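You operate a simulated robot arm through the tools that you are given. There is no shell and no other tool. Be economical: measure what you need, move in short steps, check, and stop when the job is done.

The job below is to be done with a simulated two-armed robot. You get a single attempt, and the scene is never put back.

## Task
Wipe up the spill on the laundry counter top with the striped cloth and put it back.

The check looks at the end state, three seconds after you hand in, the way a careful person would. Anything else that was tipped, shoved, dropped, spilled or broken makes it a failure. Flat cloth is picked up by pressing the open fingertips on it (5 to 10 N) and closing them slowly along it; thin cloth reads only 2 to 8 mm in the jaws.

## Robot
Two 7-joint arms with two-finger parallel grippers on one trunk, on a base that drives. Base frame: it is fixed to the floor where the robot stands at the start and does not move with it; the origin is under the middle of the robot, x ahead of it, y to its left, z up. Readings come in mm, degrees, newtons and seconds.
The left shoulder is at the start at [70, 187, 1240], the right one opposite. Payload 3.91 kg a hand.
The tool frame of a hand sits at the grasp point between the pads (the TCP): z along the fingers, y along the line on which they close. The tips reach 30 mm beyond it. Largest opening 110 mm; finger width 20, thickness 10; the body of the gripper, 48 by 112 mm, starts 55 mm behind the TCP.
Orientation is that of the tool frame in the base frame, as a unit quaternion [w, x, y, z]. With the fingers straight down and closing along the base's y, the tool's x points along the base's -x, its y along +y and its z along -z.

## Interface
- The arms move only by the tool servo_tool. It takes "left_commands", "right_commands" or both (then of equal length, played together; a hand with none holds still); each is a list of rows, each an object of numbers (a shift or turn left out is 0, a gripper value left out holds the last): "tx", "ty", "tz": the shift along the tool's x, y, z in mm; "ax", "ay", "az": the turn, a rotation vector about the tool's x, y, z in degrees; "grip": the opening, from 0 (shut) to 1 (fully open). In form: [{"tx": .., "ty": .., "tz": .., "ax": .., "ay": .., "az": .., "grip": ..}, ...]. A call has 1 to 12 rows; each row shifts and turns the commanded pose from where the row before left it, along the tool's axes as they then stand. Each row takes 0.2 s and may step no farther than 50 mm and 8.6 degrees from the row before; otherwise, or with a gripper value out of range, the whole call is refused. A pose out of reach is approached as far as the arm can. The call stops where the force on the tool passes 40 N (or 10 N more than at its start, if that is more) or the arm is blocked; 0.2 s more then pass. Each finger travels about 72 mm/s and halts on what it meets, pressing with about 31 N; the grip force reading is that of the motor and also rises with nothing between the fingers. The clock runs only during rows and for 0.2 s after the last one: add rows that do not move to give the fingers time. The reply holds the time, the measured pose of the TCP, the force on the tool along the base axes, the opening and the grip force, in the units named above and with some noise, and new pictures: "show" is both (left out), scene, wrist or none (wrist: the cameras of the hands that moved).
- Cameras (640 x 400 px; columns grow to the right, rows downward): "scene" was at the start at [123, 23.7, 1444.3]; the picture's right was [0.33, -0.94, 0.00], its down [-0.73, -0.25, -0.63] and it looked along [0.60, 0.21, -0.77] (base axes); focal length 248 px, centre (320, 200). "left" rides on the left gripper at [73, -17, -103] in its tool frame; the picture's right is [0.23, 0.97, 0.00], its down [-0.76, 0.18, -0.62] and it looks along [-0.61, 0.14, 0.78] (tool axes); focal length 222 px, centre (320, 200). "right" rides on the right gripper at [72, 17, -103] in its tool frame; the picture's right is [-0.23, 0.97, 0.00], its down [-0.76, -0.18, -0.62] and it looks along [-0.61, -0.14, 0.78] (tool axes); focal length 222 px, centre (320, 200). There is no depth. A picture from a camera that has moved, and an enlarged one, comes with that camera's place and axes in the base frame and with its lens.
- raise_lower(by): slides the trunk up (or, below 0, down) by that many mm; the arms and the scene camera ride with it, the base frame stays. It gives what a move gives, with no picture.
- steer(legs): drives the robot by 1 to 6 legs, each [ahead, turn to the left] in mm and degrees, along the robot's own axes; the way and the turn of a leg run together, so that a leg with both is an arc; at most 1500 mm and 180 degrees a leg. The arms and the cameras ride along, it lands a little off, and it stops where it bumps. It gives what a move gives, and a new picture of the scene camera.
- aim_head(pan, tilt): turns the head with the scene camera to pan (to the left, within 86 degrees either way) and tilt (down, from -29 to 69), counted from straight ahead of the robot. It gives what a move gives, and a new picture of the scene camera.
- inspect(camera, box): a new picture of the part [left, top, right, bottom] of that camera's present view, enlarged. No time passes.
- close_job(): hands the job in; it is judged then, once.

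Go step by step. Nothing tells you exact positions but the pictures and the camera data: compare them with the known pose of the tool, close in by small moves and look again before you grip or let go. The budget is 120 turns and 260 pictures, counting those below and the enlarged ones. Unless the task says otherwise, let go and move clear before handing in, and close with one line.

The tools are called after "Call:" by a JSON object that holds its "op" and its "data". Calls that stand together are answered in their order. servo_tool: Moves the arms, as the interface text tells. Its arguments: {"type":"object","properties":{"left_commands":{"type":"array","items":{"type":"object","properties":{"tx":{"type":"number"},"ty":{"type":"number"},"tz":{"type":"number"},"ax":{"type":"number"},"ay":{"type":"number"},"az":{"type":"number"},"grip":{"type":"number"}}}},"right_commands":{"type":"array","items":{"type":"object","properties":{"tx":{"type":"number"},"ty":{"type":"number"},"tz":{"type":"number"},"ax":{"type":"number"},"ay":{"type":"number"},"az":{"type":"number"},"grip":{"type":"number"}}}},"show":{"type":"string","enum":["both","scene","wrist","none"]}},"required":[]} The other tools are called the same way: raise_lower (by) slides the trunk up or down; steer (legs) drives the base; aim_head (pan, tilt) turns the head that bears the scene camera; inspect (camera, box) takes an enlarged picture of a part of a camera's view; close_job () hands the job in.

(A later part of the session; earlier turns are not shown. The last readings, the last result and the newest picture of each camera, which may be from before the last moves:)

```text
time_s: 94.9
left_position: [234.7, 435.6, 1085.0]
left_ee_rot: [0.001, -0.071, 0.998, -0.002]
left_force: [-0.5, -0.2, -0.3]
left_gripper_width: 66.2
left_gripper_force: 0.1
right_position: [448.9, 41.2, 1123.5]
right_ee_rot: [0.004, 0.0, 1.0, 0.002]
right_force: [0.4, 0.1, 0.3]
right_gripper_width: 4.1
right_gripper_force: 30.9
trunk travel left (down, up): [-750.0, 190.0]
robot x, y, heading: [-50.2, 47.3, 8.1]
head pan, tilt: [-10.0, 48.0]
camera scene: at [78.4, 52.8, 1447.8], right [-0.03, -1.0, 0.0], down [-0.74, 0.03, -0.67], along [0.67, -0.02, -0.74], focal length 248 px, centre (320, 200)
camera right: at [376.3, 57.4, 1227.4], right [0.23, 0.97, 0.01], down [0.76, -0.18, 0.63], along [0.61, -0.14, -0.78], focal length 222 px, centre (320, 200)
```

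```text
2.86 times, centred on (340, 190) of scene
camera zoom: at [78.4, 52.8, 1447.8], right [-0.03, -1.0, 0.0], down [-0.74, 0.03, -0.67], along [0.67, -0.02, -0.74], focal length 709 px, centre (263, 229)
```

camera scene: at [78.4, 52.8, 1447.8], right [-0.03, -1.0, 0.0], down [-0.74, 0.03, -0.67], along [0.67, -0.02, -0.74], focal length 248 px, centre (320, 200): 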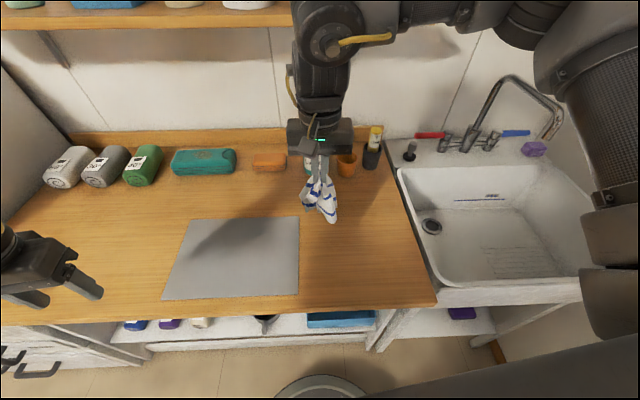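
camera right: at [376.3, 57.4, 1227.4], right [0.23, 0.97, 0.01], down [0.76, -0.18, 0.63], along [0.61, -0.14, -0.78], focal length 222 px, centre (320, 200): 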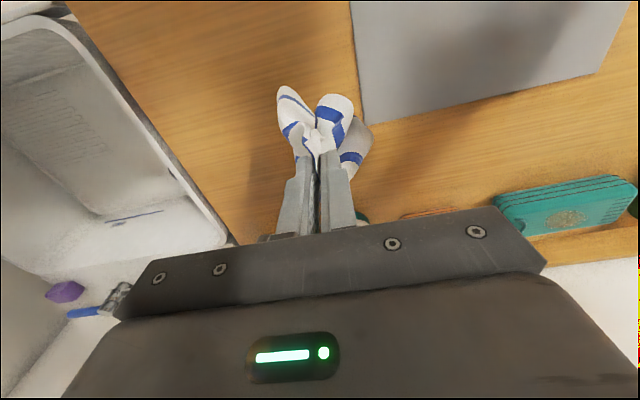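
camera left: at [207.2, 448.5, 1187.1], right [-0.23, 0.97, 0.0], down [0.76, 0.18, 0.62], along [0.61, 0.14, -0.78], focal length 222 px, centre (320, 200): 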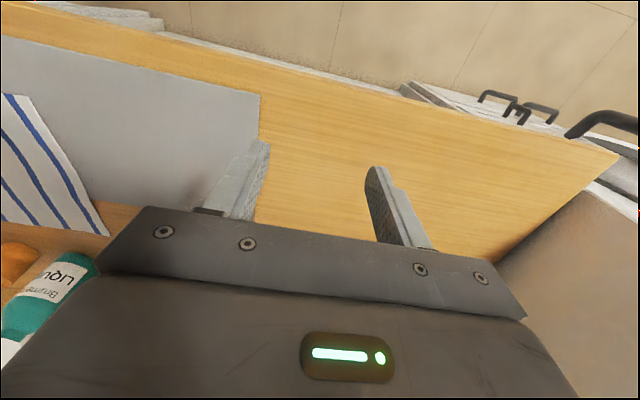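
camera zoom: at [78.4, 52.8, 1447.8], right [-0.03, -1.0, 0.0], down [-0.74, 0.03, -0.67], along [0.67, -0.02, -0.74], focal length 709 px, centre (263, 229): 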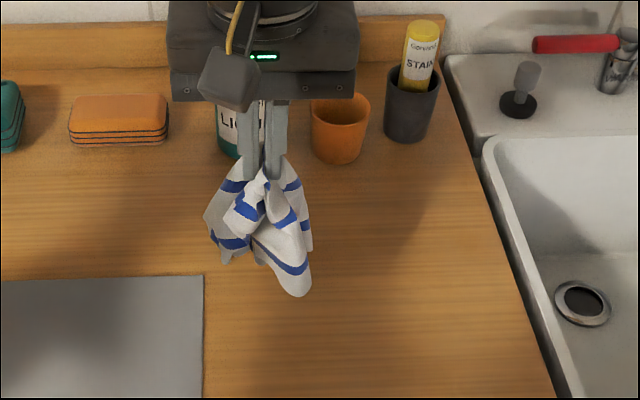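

That took several layers at once. I'll set it back down at the centre, release, and look for a corner to spread it from.

Call:
{"op": "servo_tool", "data": {"right_commands": [{"tx": -20, "ty": -15}, {"tx": -15, "ty": -10, "tz": 20}, {"tz": 40}, {"tz": 40}, {"tz": 30}, {"tz": 30}, {"tz": 20}, {"grip": 0.15}, {"grip": 0.4}, {"grip": 0.5}, {"tz": -30}, {"tz": -40}], "show": "none"}}

Call:
{"op": "servo_tool", "data": {"right_commands": [{"tz": -40}, {"tz": -40}, {"ty": 40, "tx": 20}, {"ty": 40, "tx": 20}, {"ty": 30}, {}], "show": "both"}}

Call:
{"op": "inspect", "data": {"camera": "scene", "box": [270, 160, 400, 260]}}

```text
time_s: 97.5
left_position: [233.9, 435.7, 1085.4]
left_ee_rot: [0.001, -0.069, 0.998, -0.002]
left_force: [0.1, 0.6, -0.3]
left_gripper_width: 66.0
left_gripper_force: 0.0
right_position: [483.7, 17.8, 1015.7]
right_ee_rot: [0.003, 0.0, 1.0, 0.002]
right_force: [0.6, 0.3, 0.2]
right_gripper_width: 55.1
right_gripper_force: 0.0
trunk travel left (down, up): [-750.0, 190.0]
robot x, y, heading: [-47.3, 55.5, 8.1]
head pan, tilt: [-10.0, 48.0]
```

```text
time_s: 98.9
left_position: [235.5, 434.1, 1084.2]
left_ee_rot: [0.0, -0.071, 0.998, -0.002]
left_force: [0.2, 0.0, -0.4]
left_gripper_width: 65.8
left_gripper_force: 0.1
right_position: [442.5, 126.3, 1095.5]
right_ee_rot: [0.004, 0.001, 1.0, 0.002]
right_force: [0.6, 0.4, 0.0]
right_gripper_width: 55.0
right_gripper_force: 0.2
trunk travel left (down, up): [-750.0, 190.0]
robot x, y, heading: [-50.9, 48.8, 8.1]
head pan, tilt: [-10.0, 48.0]
camera scene: at [78.5, 52.6, 1447.7], right [-0.03, -1.0, 0.0], down [-0.74, 0.03, -0.67], along [0.67, -0.02, -0.74], focal length 248 px, centre (320, 200)
camera right: at [371.0, 143.8, 1199.1], right [0.23, 0.97, 0.01], down [0.76, -0.18, 0.63], along [0.61, -0.14, -0.78], focal length 222 px, centre (320, 200)
```

scene: 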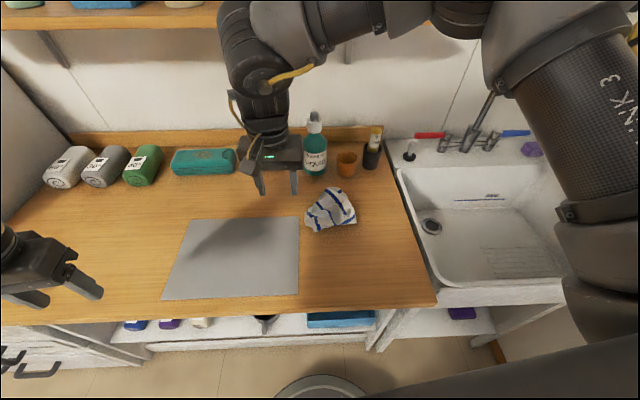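
right: 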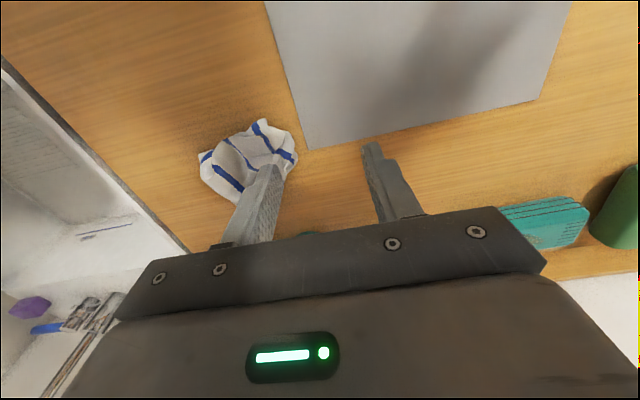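

```text
4.00 times, centred on (335, 210) of scene
camera zoom: at [78.5, 52.6, 1447.7], right [-0.03, -1.0, 0.0], down [-0.74, 0.03, -0.67], along [0.67, -0.02, -0.74], focal length 992 px, centre (260, 160)
```

zoom: 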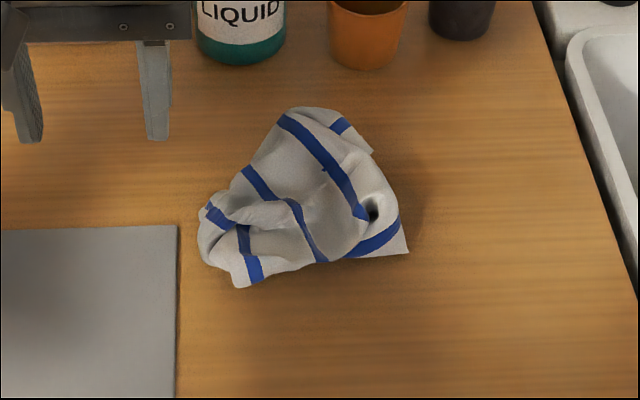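

The cloth is now a small heap around (490, 10) with a free corner at about (483, −60). I'll spread it by pulling corners outward, starting with that one.

Call:
{"op": "servo_tool", "data": {"right_commands": [{"az": 8, "grip": 0.3}, {"az": 8}, {"tx": -24, "ty": -39}, {"tx": -24, "ty": -39}, {"tx": -24, "ty": -39}, {"tx": -25, "ty": -39}, {"tz": 40}, {"tz": 40}, {"tz": 40}, {"tz": 20}, {}], "show": "both"}}

Call:
{"op": "inspect", "data": {"camera": "scene", "box": [280, 170, 390, 250]}}

```text
time_s: 101.3
left_position: [233.5, 435.1, 1085.1]
left_ee_rot: [0.001, -0.07, 0.998, -0.001]
left_force: [-0.3, 0.0, -0.2]
left_gripper_width: 66.1
left_gripper_force: 0.0
right_position: [494.1, -49.9, 953.4]
right_ee_rot: [0.004, 0.139, 0.99, 0.003]
right_force: [0.4, -0.5, 0.5]
right_gripper_width: 32.7
right_gripper_force: 0.1
trunk travel left (down, up): [-750.0, 190.0]
robot x, y, heading: [-50.2, 50.7, 8.0]
head pan, tilt: [-10.0, 48.0]
camera scene: at [77.3, 53.1, 1447.9], right [-0.03, -1.0, 0.0], down [-0.74, 0.03, -0.67], along [0.67, -0.02, -0.74], focal length 248 px, centre (320, 200)
camera right: at [429.4, -14.4, 1058.1], right [0.49, 0.87, 0.01], down [0.68, -0.38, 0.63], along [0.55, -0.3, -0.78], focal length 222 px, centre (320, 200)
```

scene: 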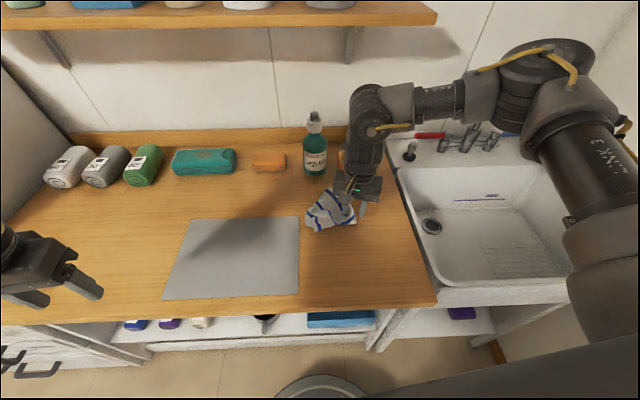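
right: 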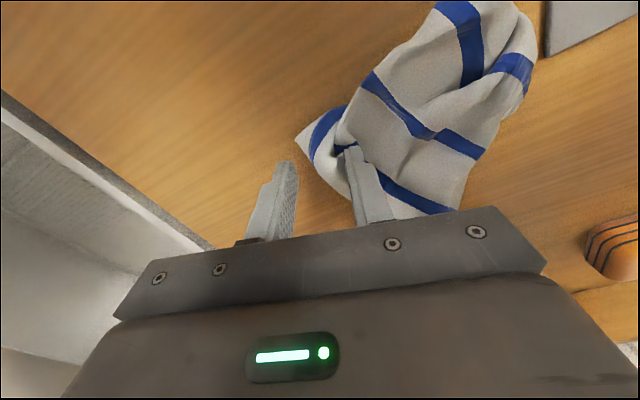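

```text
5.00 times, centred on (335, 210) of scene
camera zoom: at [77.3, 53.1, 1447.9], right [-0.03, -1.0, 0.0], down [-0.74, 0.03, -0.67], along [0.67, -0.02, -0.74], focal length 1240 px, centre (245, 150)
```

zoom: 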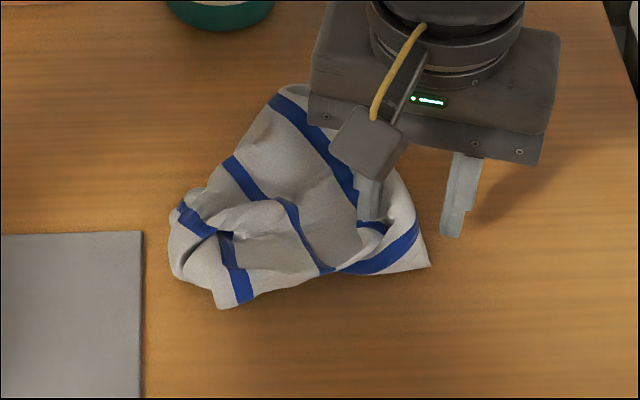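

Call:
{"op": "servo_tool", "data": {"right_commands": [{"tx": 10, "ty": -7, "grip": 0.22}, {"tz": 8}, {"tz": 4}, {"tz": 3}, {"tz": 2}, {}], "show": "wrist"}}

```text
time_s: 102.7
left_position: [235.1, 435.3, 1083.8]
left_ee_rot: [0.001, -0.07, 0.998, -0.002]
left_force: [-0.3, -0.2, 0.2]
left_gripper_width: 65.9
left_gripper_force: 0.1
right_position: [482.4, -54.0, 938.5]
right_ee_rot: [0.004, 0.139, 0.99, 0.003]
right_force: [0.2, -0.3, 0.2]
right_gripper_width: 24.2
right_gripper_force: 0.7
trunk travel left (down, up): [-750.0, 190.0]
robot x, y, heading: [-51.0, 51.4, 8.0]
head pan, tilt: [-10.0, 48.0]
camera right: at [418.5, -18.4, 1041.0], right [0.49, 0.87, 0.01], down [0.68, -0.38, 0.63], along [0.55, -0.3, -0.78], focal length 222 px, centre (320, 200)
```

right: 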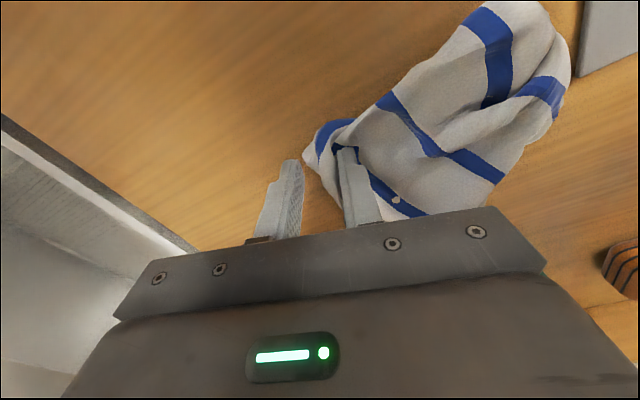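

Call:
{"op": "servo_tool", "data": {"right_commands": [{"tz": 2}, {"tz": 1.5}, {"tz": 1}, {"tz": 0.5}, {}, {"grip": 0.16}, {"grip": 0.1}, {"grip": 0.05}, {"grip": 0}, {}, {"tz": -15}, {}], "show": "wrist"}}

```text
time_s: 105.3
left_position: [235.0, 435.7, 1085.3]
left_ee_rot: [0.001, -0.07, 0.998, -0.002]
left_force: [0.4, 0.0, -0.4]
left_gripper_width: 66.0
left_gripper_force: 0.1
right_position: [481.5, -52.6, 947.3]
right_ee_rot: [0.003, 0.139, 0.99, 0.001]
right_force: [-0.3, -0.8, 0.0]
right_gripper_width: 3.1
right_gripper_force: 30.8
trunk travel left (down, up): [-750.0, 190.0]
robot x, y, heading: [-55.9, 51.8, 8.0]
head pan, tilt: [-10.0, 48.0]
camera right: at [417.5, -18.2, 1051.1], right [0.49, 0.87, 0.01], down [0.68, -0.38, 0.63], along [0.55, -0.3, -0.78], focal length 222 px, centre (320, 200)
```

right: 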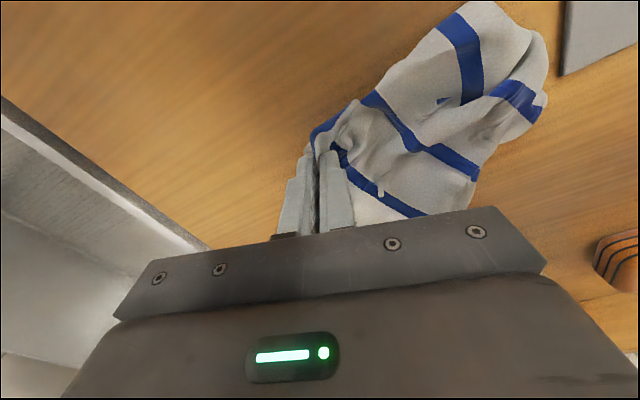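

Gripped. I'll lift it high so it unfolds by gravity from this corner.

Call:
{"op": "servo_tool", "data": {"right_commands": [{"tz": -45}, {"tz": -45}, {"tz": -45}, {"tz": -45}, {"tz": -45}, {"tz": -45}, {"tz": -45}, {"tz": -30}, {}, {}], "show": "scene"}}

```text
time_s: 107.5
left_position: [234.2, 435.4, 1085.3]
left_ee_rot: [0.001, -0.069, 0.998, -0.003]
left_force: [-0.5, 0.3, 0.0]
left_gripper_width: 66.0
left_gripper_force: 0.0
right_position: [442.3, -47.0, 1273.0]
right_ee_rot: [0.005, 0.14, 0.99, 0.003]
right_force: [-0.5, 0.6, -0.8]
right_gripper_width: 3.1
right_gripper_force: 31.0
right hand out of reach, approached as far as the arm can: row 6, 7, 8
trunk travel left (down, up): [-750.0, 190.0]
robot x, y, heading: [-54.8, 46.9, 7.8]
head pan, tilt: [-10.0, 48.0]
camera scene: at [77.6, 53.0, 1447.8], right [-0.03, -1.0, 0.0], down [-0.74, 0.03, -0.67], along [0.67, -0.02, -0.74], focal length 248 px, centre (320, 200)
```

scene: 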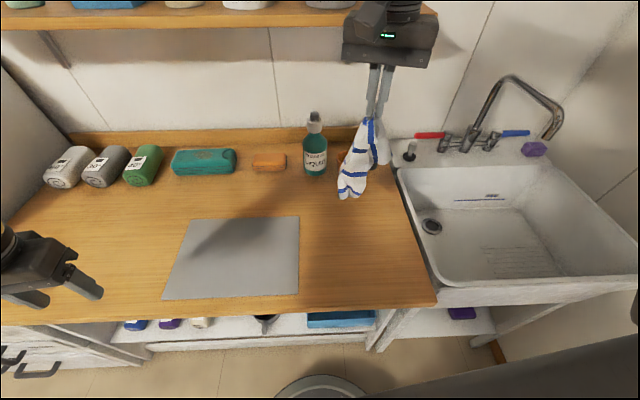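

Call:
{"op": "servo_tool", "data": {"right_commands": [{"tx": -12, "ty": 29, "tz": 28}, {"tx": -12, "ty": 29, "tz": 28}, {"tx": -12, "ty": 29, "tz": 28}, {"tx": -12, "ty": 29, "tz": 28}, {}, {}], "show": "scene"}}

Call:
{"op": "servo_tool", "data": {"right_commands": [{"tx": 8, "ty": -16, "tz": 26}, {"tx": 10, "ty": -19, "tz": 26}, {"tx": 12.5, "ty": -24, "tz": 26}, {"tx": 12.5, "ty": -24, "tz": 26}, {"tx": 13, "ty": -25, "tz": 26}, {"tx": 13, "ty": -25, "tz": 26}, {"tx": 13, "ty": -25, "tz": 25}, {"tx": 13, "ty": -25, "tz": 20}, {"tx": 5, "ty": -12, "tz": 8}, {}], "show": "both"}}

```text
time_s: 108.9
left_position: [234.4, 434.9, 1085.1]
left_ee_rot: [0.001, -0.07, 0.998, -0.002]
left_force: [-0.7, 0.4, 0.4]
left_gripper_width: 66.1
left_gripper_force: 0.0
right_position: [522.4, 51.5, 1161.9]
right_ee_rot: [0.004, 0.139, 0.99, 0.003]
right_force: [-0.2, 0.4, 0.0]
right_gripper_width: 3.0
right_gripper_force: 31.1
trunk travel left (down, up): [-750.0, 190.0]
robot x, y, heading: [-52.7, 51.7, 8.0]
head pan, tilt: [-10.0, 48.0]
camera scene: at [77.3, 52.5, 1447.9], right [-0.04, -1.0, 0.0], down [-0.74, 0.03, -0.67], along [0.67, -0.02, -0.74], focal length 248 px, centre (320, 200)
```

scene: 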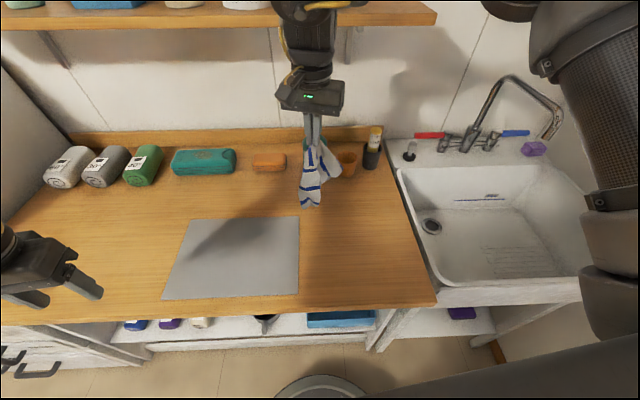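

```text
time_s: 111.1
left_position: [234.2, 436.9, 1084.8]
left_ee_rot: [0.001, -0.07, 0.998, -0.001]
left_force: [0.0, 0.4, 0.0]
left_gripper_width: 66.0
left_gripper_force: 0.1
right_position: [373.6, -105.6, 949.4]
right_ee_rot: [0.004, 0.14, 0.99, 0.002]
right_force: [0.1, 0.4, 0.6]
right_gripper_width: 3.0
right_gripper_force: 31.3
trunk travel left (down, up): [-750.0, 190.0]
robot x, y, heading: [-51.9, 52.1, 8.2]
head pan, tilt: [-10.0, 48.0]
camera scene: at [77.8, 53.4, 1447.8], right [-0.03, -1.0, 0.0], down [-0.74, 0.03, -0.67], along [0.67, -0.02, -0.74], focal length 248 px, centre (320, 200)
camera right: at [309.2, -69.7, 1053.5], right [0.49, 0.87, 0.01], down [0.68, -0.38, 0.63], along [0.55, -0.3, -0.78], focal length 222 px, centre (320, 200)
```

scene: 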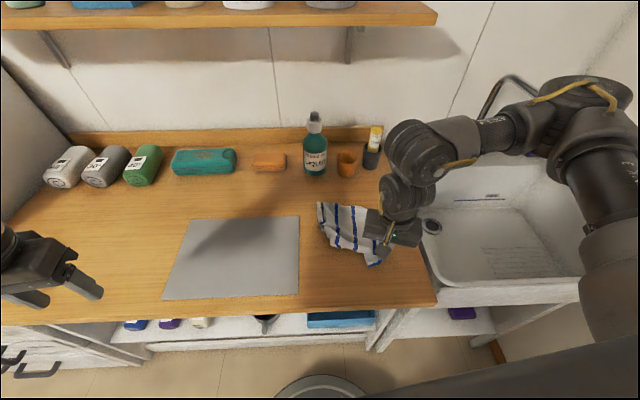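
right: 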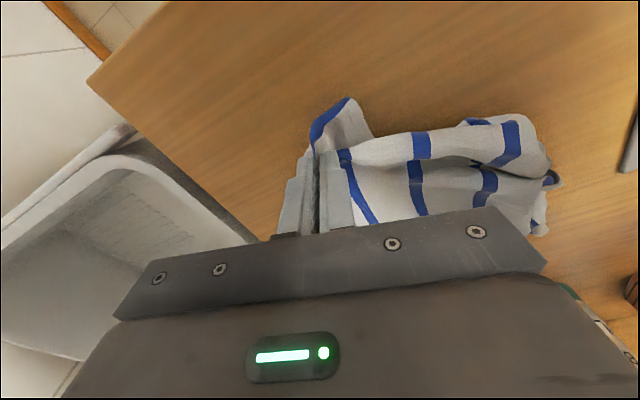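

Call:
{"op": "servo_tool", "data": {"right_commands": [{"tz": 8}, {"tz": 4}, {"grip": 0.1}, {"grip": 0.2}, {}, {"tz": -20}, {"tz": -40}, {"tz": -40}, {"tz": -40}, {"tz": -40}, {"tx": 40}, {"tx": 30}], "show": "both"}}

Call:
{"op": "inspect", "data": {"camera": "scene", "box": [290, 180, 430, 280]}}

```text
time_s: 113.7
left_position: [230.4, 440.2, 1083.9]
left_ee_rot: [0.004, -0.07, 0.998, -0.004]
left_force: [-0.7, 0.2, 0.2]
left_gripper_width: 65.8
left_gripper_force: 0.0
right_position: [298.1, -75.2, 1113.2]
right_ee_rot: [-0.004, 0.114, 0.993, -0.009]
right_force: [-0.3, 1.1, -0.6]
right_gripper_width: 22.1
right_gripper_force: 0.0
right hand out of reach, approached as far as the arm can: row 12
trunk travel left (down, up): [-750.0, 190.0]
robot x, y, heading: [-52.1, 47.1, 8.0]
head pan, tilt: [-10.0, 48.0]
camera scene: at [72.5, 59.2, 1448.2], right [-0.03, -1.0, 0.0], down [-0.74, 0.02, -0.67], along [0.67, -0.03, -0.74], focal length 248 px, centre (320, 200)
camera right: at [233.8, -41.4, 1218.0], right [0.44, 0.9, -0.02], down [0.71, -0.33, 0.62], along [0.55, -0.29, -0.78], focal length 222 px, centre (320, 200)
```

scene: 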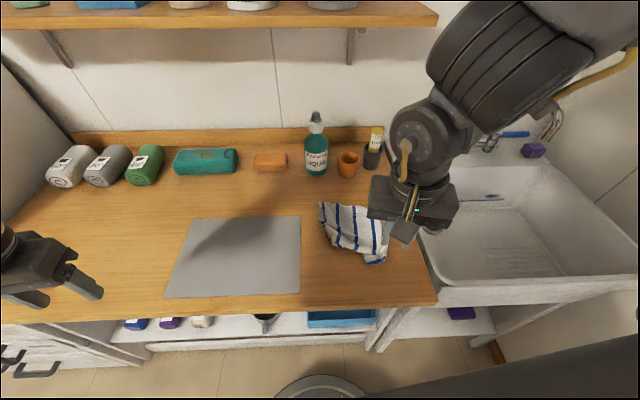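
right: 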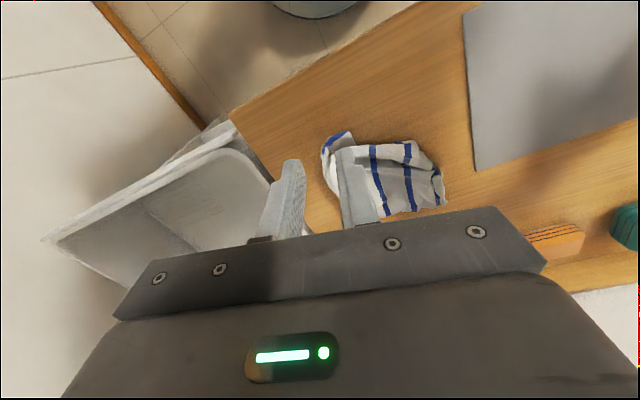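

```text
4.00 times, centred on (360, 230) of scene
camera zoom: at [72.5, 59.2, 1448.2], right [-0.03, -1.0, 0.0], down [-0.74, 0.02, -0.67], along [0.67, -0.03, -0.74], focal length 992 px, centre (160, 80)
```

zoom: 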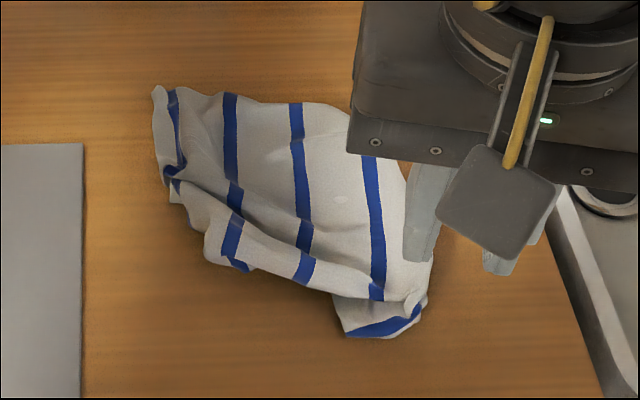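

Call:
{"op": "servo_tool", "data": {"right_commands": [{"ty": 40, "tx": -30}, {"ty": 45, "tx": -10}, {"ty": 45}, {"ty": 45}, {"ty": 30}, {}], "show": "wrist"}}

Call:
{"op": "inspect", "data": {"camera": "scene", "box": [290, 180, 430, 280]}}

```text
time_s: 115.1
left_position: [234.6, 434.3, 1084.4]
left_ee_rot: [0.001, -0.069, 0.998, -0.001]
left_force: [-0.9, -0.5, -0.6]
left_gripper_width: 66.1
left_gripper_force: 0.1
right_position: [400.7, 98.0, 1119.7]
right_ee_rot: [0.003, 0.139, 0.99, 0.003]
right_force: [0.9, 0.2, -0.1]
right_gripper_width: 21.9
right_gripper_force: 0.0
trunk travel left (down, up): [-750.0, 190.0]
robot x, y, heading: [-50.5, 48.3, 7.8]
head pan, tilt: [-10.0, 48.0]
camera right: at [335.6, 133.4, 1222.8], right [0.49, 0.87, 0.01], down [0.68, -0.38, 0.63], along [0.55, -0.3, -0.78], focal length 222 px, centre (320, 200)
```

right: 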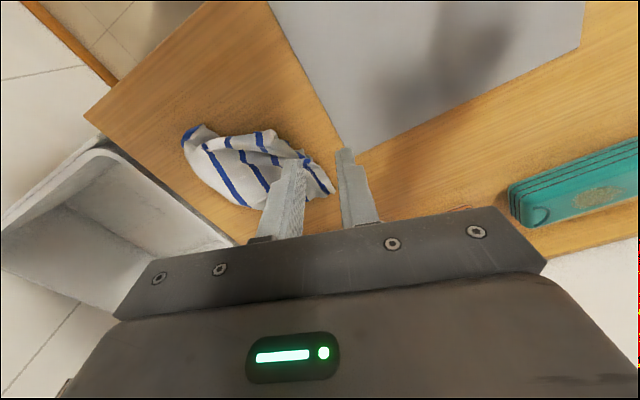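

```text
4.00 times, centred on (360, 230) of scene
camera zoom: at [77.3, 51.4, 1447.9], right [-0.03, -1.0, 0.0], down [-0.74, 0.03, -0.67], along [0.67, -0.02, -0.74], focal length 992 px, centre (160, 80)
```

zoom: 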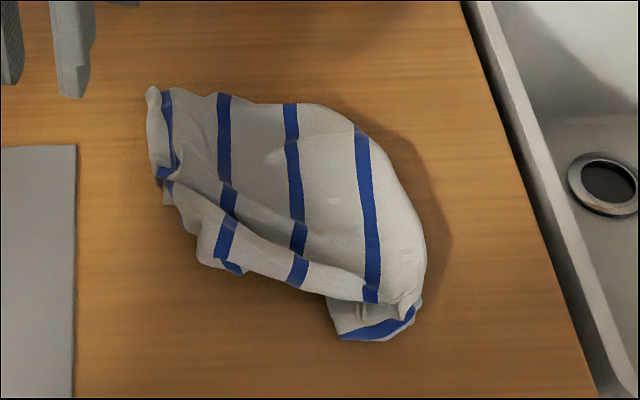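

Much better spread: x≈356–565, y≈−128…45, shifted about 50 mm right of the original. Next I'll pinch its left part and pull it left and slightly outward.

Call:
{"op": "servo_tool", "data": {"right_commands": [{"tx": -36, "ty": -8, "grip": 0.3}, {"tx": -36, "ty": -8}, {"tx": -36, "ty": -8}, {"tx": -36, "ty": -8}, {"tz": 45}, {"tz": 45}, {"tz": 45}, {"tz": 30}, {}], "show": "wrist"}}

```text
time_s: 117.1
left_position: [234.4, 434.5, 1085.5]
left_ee_rot: [0.001, -0.069, 0.998, -0.002]
left_force: [0.3, 0.1, -0.5]
left_gripper_width: 65.9
left_gripper_force: 0.1
right_position: [532.1, 29.4, 953.9]
right_ee_rot: [0.004, 0.14, 0.99, 0.004]
right_force: [0.4, -0.4, 0.9]
right_gripper_width: 32.9
right_gripper_force: 0.1
trunk travel left (down, up): [-750.0, 190.0]
robot x, y, heading: [-49.4, 49.9, 7.7]
head pan, tilt: [-10.0, 48.0]
camera right: at [466.8, 65.0, 1057.7], right [0.49, 0.87, 0.01], down [0.68, -0.38, 0.63], along [0.55, -0.3, -0.78], focal length 222 px, centre (320, 200)
```

right: 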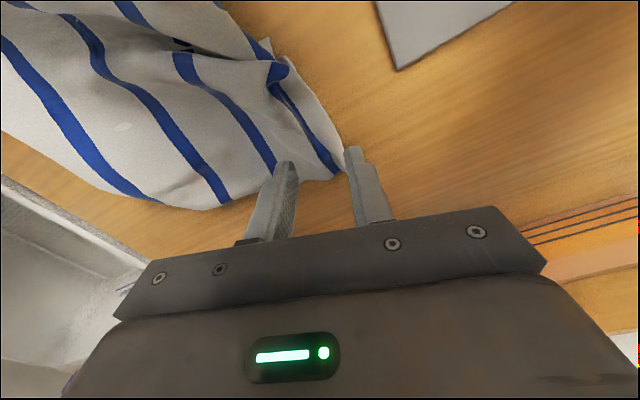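

Call:
{"op": "servo_tool", "data": {"right_commands": [{"tx": -12, "ty": 1}, {"tz": 8}, {"tz": 5}, {"tz": 3}, {"tz": 2}, {"tz": 1}, {}], "show": "wrist"}}

```text
time_s: 118.7
left_position: [234.4, 436.2, 1084.0]
left_ee_rot: [0.001, -0.07, 0.998, -0.001]
left_force: [-0.6, 0.6, -0.4]
left_gripper_width: 66.3
left_gripper_force: 0.0
right_position: [542.1, 26.9, 935.7]
right_ee_rot: [0.004, 0.138, 0.99, 0.002]
right_force: [-0.3, -0.1, -0.3]
right_gripper_width: 32.9
right_gripper_force: 0.0
trunk travel left (down, up): [-750.0, 190.0]
robot x, y, heading: [-48.5, 49.1, 8.1]
head pan, tilt: [-10.0, 48.0]
camera right: at [478.9, 62.4, 1039.5], right [0.49, 0.87, 0.01], down [0.68, -0.38, 0.63], along [0.55, -0.3, -0.78], focal length 222 px, centre (320, 200)
```

right: 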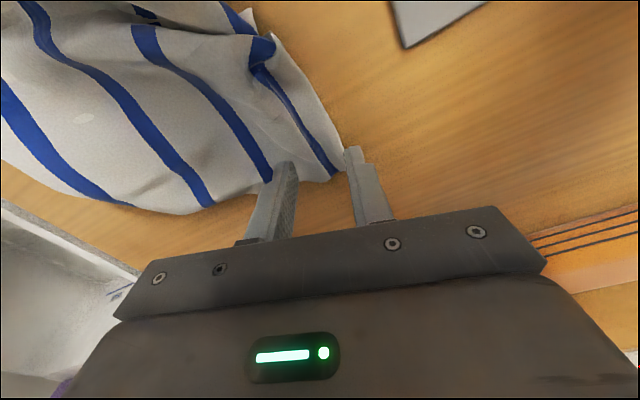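

Call:
{"op": "servo_tool", "data": {"right_commands": [{"tz": 1}, {"tz": 1}, {"tz": 0.5}, {}, {"grip": 0.24}, {"grip": 0.18}, {"grip": 0.12}, {"grip": 0.06}, {"grip": 0}, {}, {"tz": -12}, {}], "show": "wrist"}}

```text
time_s: 121.3
left_position: [234.9, 434.4, 1084.2]
left_ee_rot: [0.001, -0.069, 0.998, -0.002]
left_force: [0.7, 0.1, 0.5]
left_gripper_width: 66.1
left_gripper_force: 0.1
right_position: [543.1, 27.2, 945.9]
right_ee_rot: [0.003, 0.139, 0.99, 0.002]
right_force: [-0.5, 0.0, 0.2]
right_gripper_width: 2.0
right_gripper_force: 30.1
trunk travel left (down, up): [-750.0, 190.0]
robot x, y, heading: [-49.7, 52.4, 8.1]
head pan, tilt: [-10.0, 48.0]
camera right: at [478.6, 62.0, 1049.4], right [0.49, 0.87, 0.01], down [0.68, -0.38, 0.63], along [0.55, -0.3, -0.78], focal length 222 px, centre (320, 200)
```

right: 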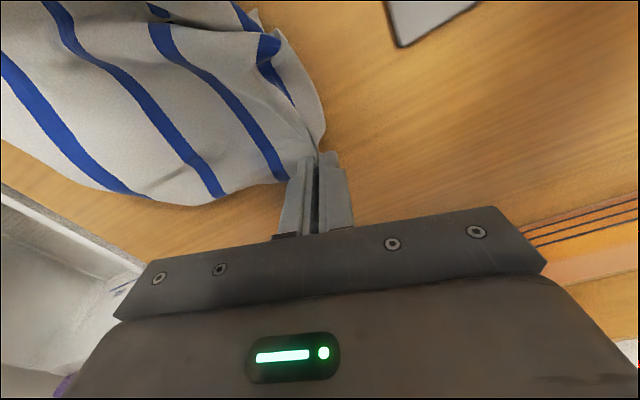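

Corner gripped. Pulling it left and outward.

Call:
{"op": "servo_tool", "data": {"right_commands": [{"tx": 5, "ty": 18}, {"tx": 5, "ty": 18}, {"tx": 2, "ty": 18}, {"tx": -6, "ty": 18}, {"tx": -8, "ty": 18}, {"tx": -8, "ty": 8}, {}], "show": "both"}}

Call:
{"op": "inspect", "data": {"camera": "scene", "box": [260, 170, 420, 280]}}

```text
time_s: 122.9
left_position: [234.2, 436.0, 1084.6]
left_ee_rot: [0.002, -0.07, 0.998, -0.001]
left_force: [-0.2, -0.4, 0.0]
left_gripper_width: 65.7
left_gripper_force: 0.1
right_position: [580.3, 117.6, 946.3]
right_ee_rot: [0.004, 0.139, 0.99, 0.003]
right_force: [-0.1, 0.2, 0.8]
right_gripper_width: 2.6
right_gripper_force: 31.0
trunk travel left (down, up): [-750.0, 190.0]
robot x, y, heading: [-53.8, 50.4, 8.1]
head pan, tilt: [-10.0, 48.0]
camera scene: at [77.8, 52.9, 1447.8], right [-0.03, -1.0, 0.0], down [-0.74, 0.03, -0.67], along [0.67, -0.02, -0.74], focal length 248 px, centre (320, 200)
camera right: at [515.4, 153.1, 1050.0], right [0.49, 0.87, 0.01], down [0.68, -0.38, 0.63], along [0.55, -0.3, -0.78], focal length 222 px, centre (320, 200)
```

scene: 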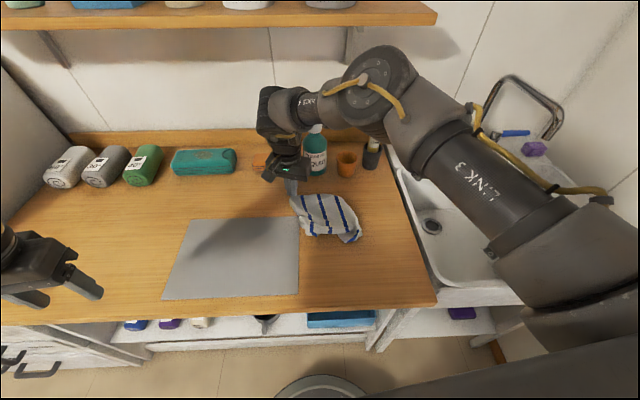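
right: 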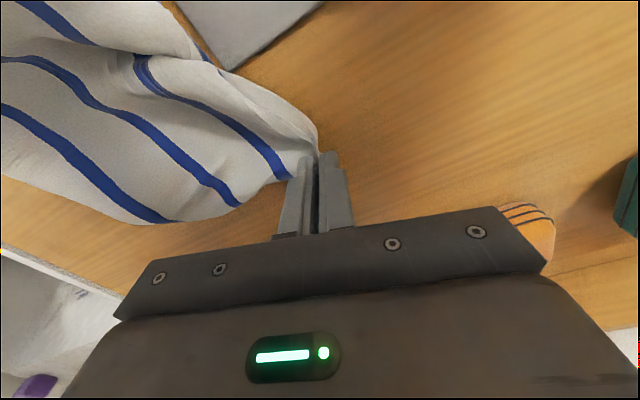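

```text
3.64 times, centred on (340, 225) of scene
camera zoom: at [77.8, 52.9, 1447.8], right [-0.03, -1.0, 0.0], down [-0.74, 0.03, -0.67], along [0.67, -0.02, -0.74], focal length 902 px, centre (247, 109)
```

zoom: 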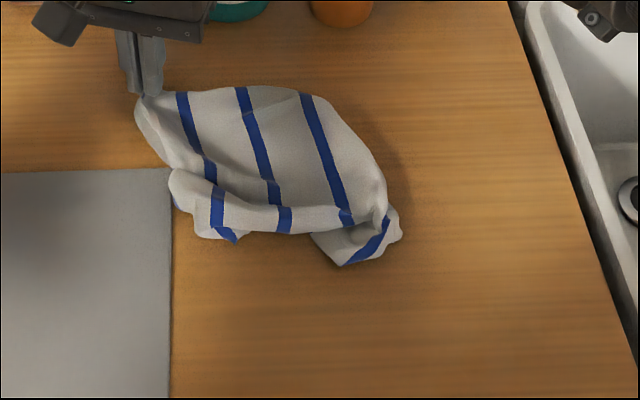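

Call:
{"op": "servo_tool", "data": {"right_commands": [{"tz": 8}, {"tz": 3}, {"grip": 0.1}, {"grip": 0.2}, {"tz": -15}, {"tz": -40}, {"tz": -40, "tx": 10}, {"tx": 45, "tz": -20}, {"tx": 45, "ty": -15}, {"tx": 40}, {}], "show": "wrist"}}

Call:
{"op": "inspect", "data": {"camera": "scene", "box": [260, 170, 420, 280]}}

```text
time_s: 125.3
left_position: [234.7, 434.3, 1084.0]
left_ee_rot: [0.001, -0.071, 0.998, -0.001]
left_force: [0.1, -0.5, 0.2]
left_gripper_width: 66.0
left_gripper_force: 0.0
right_position: [440.3, 141.9, 1049.4]
right_ee_rot: [0.004, 0.139, 0.99, 0.003]
right_force: [0.4, -0.4, -0.2]
right_gripper_width: 21.9
right_gripper_force: 0.2
trunk travel left (down, up): [-750.0, 190.0]
robot x, y, heading: [-48.4, 52.3, 8.0]
head pan, tilt: [-10.0, 48.0]
camera right: at [374.8, 177.8, 1153.2], right [0.49, 0.87, 0.01], down [0.68, -0.38, 0.63], along [0.55, -0.3, -0.78], focal length 222 px, centre (320, 200)
```

right: 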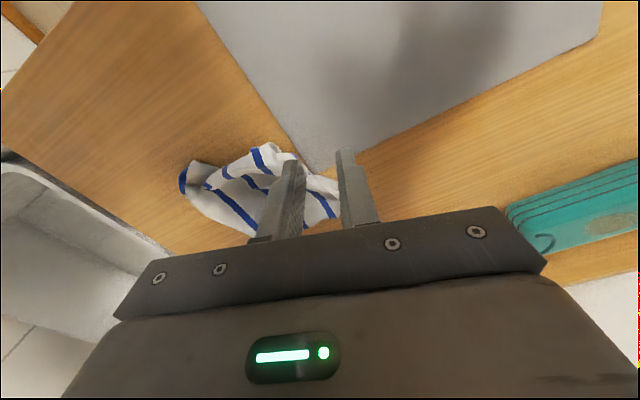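

```text
3.64 times, centred on (340, 225) of scene
camera zoom: at [78.1, 53.5, 1447.8], right [-0.03, -1.0, 0.0], down [-0.74, 0.03, -0.67], along [0.67, -0.02, -0.74], focal length 902 px, centre (247, 109)
```

zoom: 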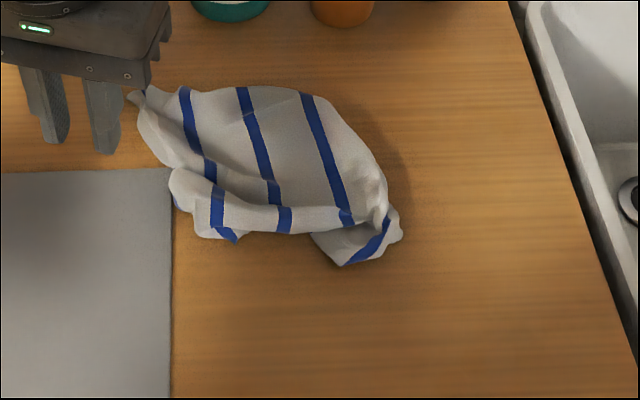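

Next I'll pinch the near-left part at about (452, 70) and pull it toward the robot to open the pleat.

Call:
{"op": "servo_tool", "data": {"right_commands": [{"tx": -17, "ty": -32, "grip": 0.3}, {"tx": -17, "ty": -32}, {"tz": 45}, {"tz": 45}, {"tz": 10}, {"tz": 5}, {"tz": 3}, {}], "show": "wrist"}}

Call:
{"op": "inspect", "data": {"camera": "scene", "box": [260, 170, 420, 280]}}

```text
time_s: 127.1
left_position: [235.0, 434.5, 1084.5]
left_ee_rot: [0.001, -0.069, 0.998, -0.002]
left_force: [0.0, 0.2, 0.2]
left_gripper_width: 65.9
left_gripper_force: 0.0
right_position: [457.3, 72.4, 941.5]
right_ee_rot: [0.005, 0.139, 0.99, 0.003]
right_force: [0.1, 0.3, -0.2]
right_gripper_width: 33.0
right_gripper_force: 0.1
trunk travel left (down, up): [-750.0, 190.0]
robot x, y, heading: [-48.1, 46.2, 8.2]
head pan, tilt: [-10.0, 48.0]
camera right: at [391.4, 107.2, 1044.6], right [0.49, 0.87, 0.01], down [0.68, -0.38, 0.63], along [0.55, -0.3, -0.78], focal length 222 px, centre (320, 200)
```

right: 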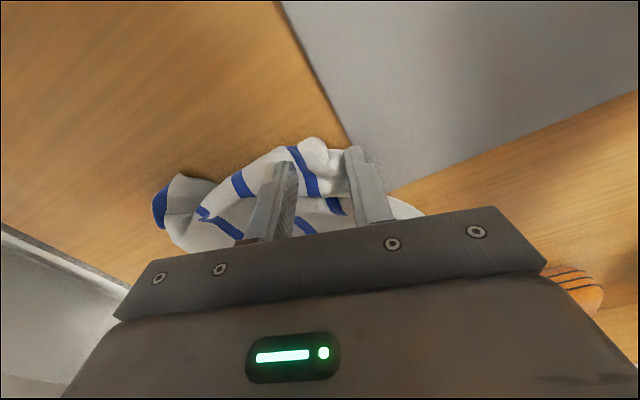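

```text
3.64 times, centred on (340, 225) of scene
camera zoom: at [77.3, 52.9, 1447.9], right [-0.03, -1.0, 0.0], down [-0.74, 0.03, -0.67], along [0.67, -0.02, -0.74], focal length 902 px, centre (247, 109)
```

zoom: 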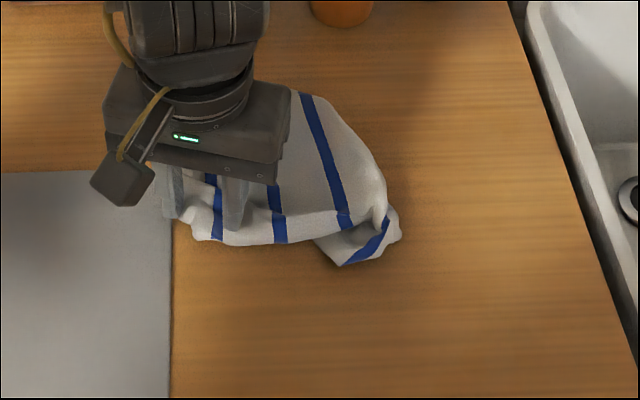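

Call:
{"op": "servo_tool", "data": {"right_commands": [{"tz": 2, "tx": 4}, {"tz": 1.5}, {"tz": 1}, {"grip": 0.24}, {"grip": 0.18}, {"grip": 0.12}, {"grip": 0.06}, {"grip": 0}, {}, {"tz": -8}, {}], "show": "wrist"}}

```text
time_s: 129.5
left_position: [234.4, 434.7, 1085.0]
left_ee_rot: [0.0, -0.07, 0.998, -0.002]
left_force: [0.1, -0.5, 0.6]
left_gripper_width: 65.9
left_gripper_force: 0.0
right_position: [452.9, 71.9, 944.3]
right_ee_rot: [0.005, 0.138, 0.99, 0.002]
right_force: [0.1, 0.1, 0.5]
right_gripper_width: 3.4
right_gripper_force: 30.9
trunk travel left (down, up): [-750.0, 190.0]
robot x, y, heading: [-55.2, 47.8, 7.7]
head pan, tilt: [-10.0, 48.0]
camera right: at [388.0, 107.8, 1048.0], right [0.49, 0.87, 0.01], down [0.68, -0.38, 0.63], along [0.55, -0.3, -0.78], focal length 222 px, centre (320, 200)
```

right: 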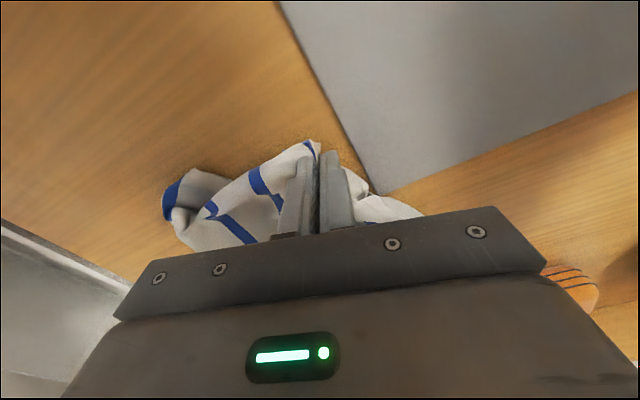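

Call:
{"op": "servo_tool", "data": {"right_commands": [{"tx": 16, "ty": 2}, {"tx": 16, "ty": 2}, {"tx": 16, "ty": 2}, {"tx": 16, "ty": 2}, {"tx": 16, "ty": 2}, {}], "show": "wrist"}}

Call:
{"op": "inspect", "data": {"camera": "scene", "box": [260, 170, 420, 280]}}

```text
time_s: 130.9
left_position: [236.0, 434.8, 1085.0]
left_ee_rot: [0.001, -0.07, 0.998, -0.001]
left_force: [-0.4, -0.1, -0.1]
left_gripper_width: 66.1
left_gripper_force: 0.1
right_position: [378.4, 103.8, 943.8]
right_ee_rot: [0.003, 0.139, 0.99, 0.002]
right_force: [0.7, 0.2, 0.4]
right_gripper_width: 3.1
right_gripper_force: 31.0
trunk travel left (down, up): [-750.0, 190.0]
robot x, y, heading: [-54.0, 49.8, 7.9]
head pan, tilt: [-10.0, 48.0]
camera right: at [313.8, 139.5, 1047.5], right [0.49, 0.87, 0.01], down [0.68, -0.38, 0.63], along [0.55, -0.3, -0.78], focal length 222 px, centre (320, 200)
```

right: 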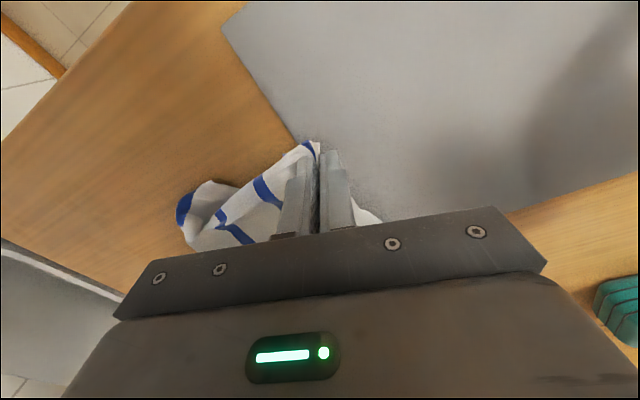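

```text
3.64 times, centred on (340, 225) of scene
camera zoom: at [78.0, 52.9, 1447.8], right [-0.03, -1.0, 0.0], down [-0.74, 0.03, -0.67], along [0.67, -0.02, -0.74], focal length 902 px, centre (247, 109)
```

zoom: 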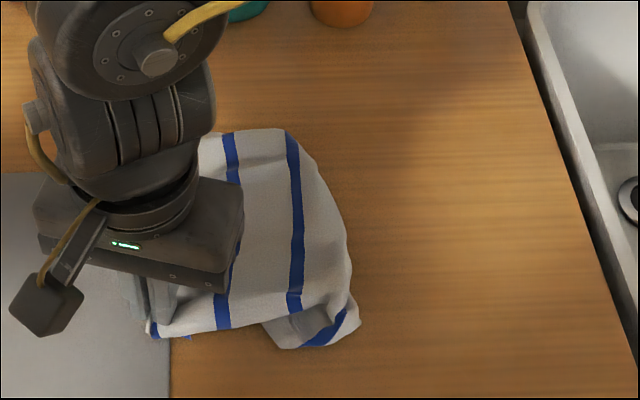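

It opened up well. I'll release, then pull the near-right corner to the right.

Call:
{"op": "servo_tool", "data": {"right_commands": [{"tz": 7}, {"tz": 3}, {"grip": 0.1}, {"grip": 0.2}, {"tz": -15}, {"tz": -40}, {"tz": -40}, {"tz": -10, "tx": 20}, {"grip": 0.3}], "show": "none"}}

Call:
{"op": "servo_tool", "data": {"right_commands": [{"ty": -35, "tx": -12}, {"ty": -35, "tx": -12}, {"ty": -35, "tx": -10}, {}], "show": "both"}}

Call:
{"op": "inspect", "data": {"camera": "scene", "box": [260, 170, 420, 280]}}

```text
time_s: 132.9
left_position: [234.4, 436.6, 1085.0]
left_ee_rot: [0.001, -0.069, 0.998, -0.002]
left_force: [0.7, 0.1, 0.5]
left_gripper_width: 66.1
left_gripper_force: 0.1
right_position: [358.3, 108.9, 1040.0]
right_ee_rot: [0.004, 0.139, 0.99, 0.002]
right_force: [0.2, -0.4, 0.5]
right_gripper_width: 33.0
right_gripper_force: 0.0
trunk travel left (down, up): [-750.0, 190.0]
robot x, y, heading: [-49.1, 46.7, 8.2]
head pan, tilt: [-10.0, 48.0]
```

```text
time_s: 133.9
left_position: [234.6, 435.8, 1084.5]
left_ee_rot: [0.001, -0.07, 0.998, -0.002]
left_force: [-0.5, 0.2, 0.7]
left_gripper_width: 66.2
left_gripper_force: 0.0
right_position: [362.5, -1.3, 1040.8]
right_ee_rot: [0.004, 0.139, 0.99, 0.002]
right_force: [0.9, 0.4, -0.4]
right_gripper_width: 33.1
right_gripper_force: 0.1
trunk travel left (down, up): [-750.0, 190.0]
robot x, y, heading: [-51.6, 53.4, 8.3]
head pan, tilt: [-10.0, 48.0]
camera scene: at [77.7, 53.9, 1447.8], right [-0.03, -1.0, 0.0], down [-0.74, 0.03, -0.67], along [0.67, -0.02, -0.74], focal length 248 px, centre (320, 200)
camera right: at [297.5, 35.3, 1142.8], right [0.49, 0.87, 0.01], down [0.68, -0.38, 0.63], along [0.55, -0.3, -0.78], focal length 222 px, centre (320, 200)
```

scene: 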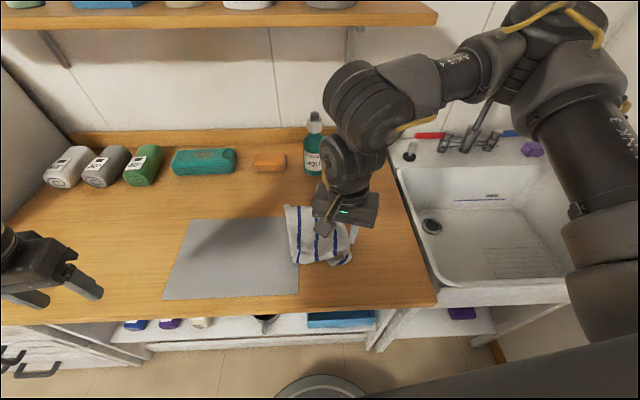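
right: 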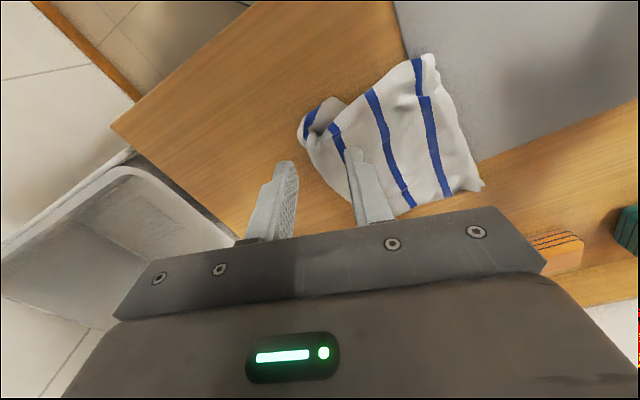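

```text
3.64 times, centred on (340, 225) of scene
camera zoom: at [77.7, 53.9, 1447.8], right [-0.03, -1.0, 0.0], down [-0.74, 0.03, -0.67], along [0.67, -0.02, -0.74], focal length 902 px, centre (247, 109)
```

zoom: 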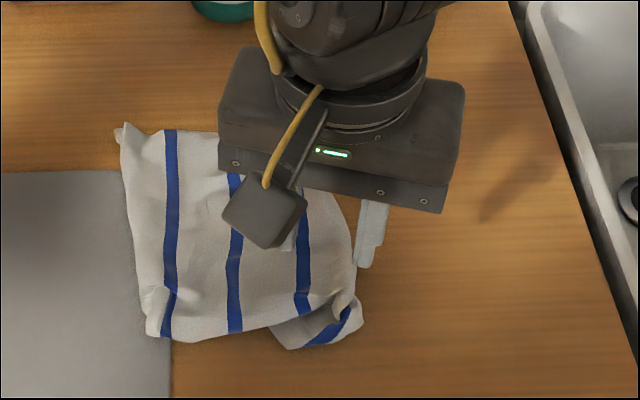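

Now nearly flat; only the right strip is folded under. I'll pinch the near-right flap at about (370, −15) and pull right.

Call:
{"op": "servo_tool", "data": {"right_commands": [{"tx": -9, "ty": -13}, {"tz": 45}, {"tz": 45}, {"tz": 6}, {"tz": 3}, {}], "show": "wrist"}}

Call:
{"op": "inspect", "data": {"camera": "scene", "box": [280, 190, 400, 280]}}

```text
time_s: 135.3
left_position: [234.2, 435.1, 1084.3]
left_ee_rot: [0.001, -0.07, 0.998, -0.002]
left_force: [1.1, -1.3, -0.6]
left_gripper_width: 66.1
left_gripper_force: 0.1
right_position: [369.0, -15.9, 940.2]
right_ee_rot: [0.004, 0.138, 0.99, 0.004]
right_force: [0.4, 0.0, 0.0]
right_gripper_width: 32.8
right_gripper_force: 0.1
trunk travel left (down, up): [-750.0, 190.0]
robot x, y, heading: [-51.7, 52.1, 7.9]
head pan, tilt: [-10.0, 48.0]
camera right: at [303.6, 19.6, 1043.2], right [0.49, 0.87, 0.01], down [0.68, -0.38, 0.63], along [0.55, -0.3, -0.78], focal length 222 px, centre (320, 200)
```

right: 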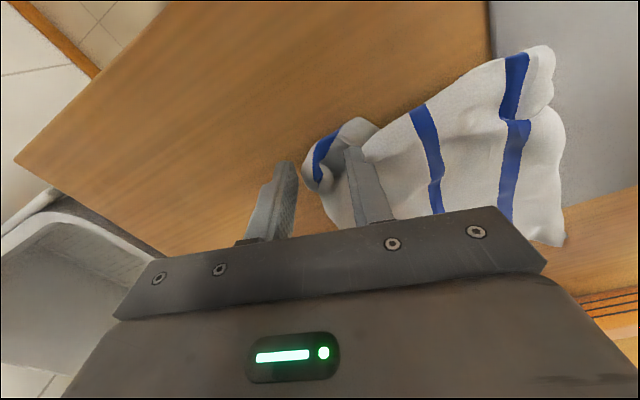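

```text
4.44 times, centred on (340, 235) of scene
camera zoom: at [77.7, 52.9, 1447.8], right [-0.03, -1.0, 0.0], down [-0.74, 0.03, -0.67], along [0.67, -0.02, -0.74], focal length 1102 px, centre (231, 44)
```

zoom: 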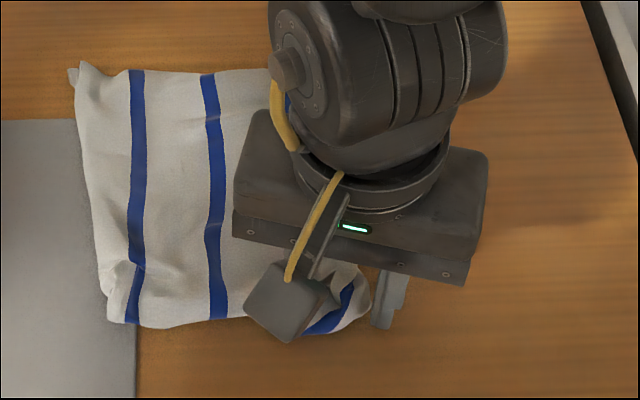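

Call:
{"op": "servo_tool", "data": {"right_commands": [{"tx": 4, "tz": 2}, {"tz": 1.5}, {"tz": 1}, {"tz": 0.7}, {"grip": 0.24}, {"grip": 0.18}, {"grip": 0.12}, {"grip": 0.06}, {"grip": 0}, {}, {"tz": -8}, {}], "show": "wrist"}}

```text
time_s: 137.9
left_position: [234.9, 434.9, 1084.0]
left_ee_rot: [0.001, -0.069, 0.998, -0.001]
left_force: [-1.0, 0.3, 0.7]
left_gripper_width: 65.9
left_gripper_force: 0.1
right_position: [364.3, -15.4, 942.4]
right_ee_rot: [0.004, 0.139, 0.99, 0.003]
right_force: [-0.4, -0.4, -0.1]
right_gripper_width: 2.8
right_gripper_force: 30.9
trunk travel left (down, up): [-750.0, 190.0]
robot x, y, heading: [-52.9, 48.0, 8.0]
head pan, tilt: [-10.0, 48.0]
camera right: at [299.7, 20.8, 1046.3], right [0.49, 0.87, 0.01], down [0.68, -0.38, 0.63], along [0.55, -0.3, -0.78], focal length 222 px, centre (320, 200)
```

right: 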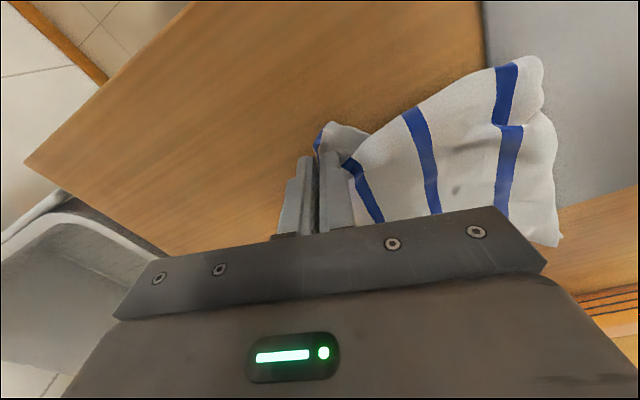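

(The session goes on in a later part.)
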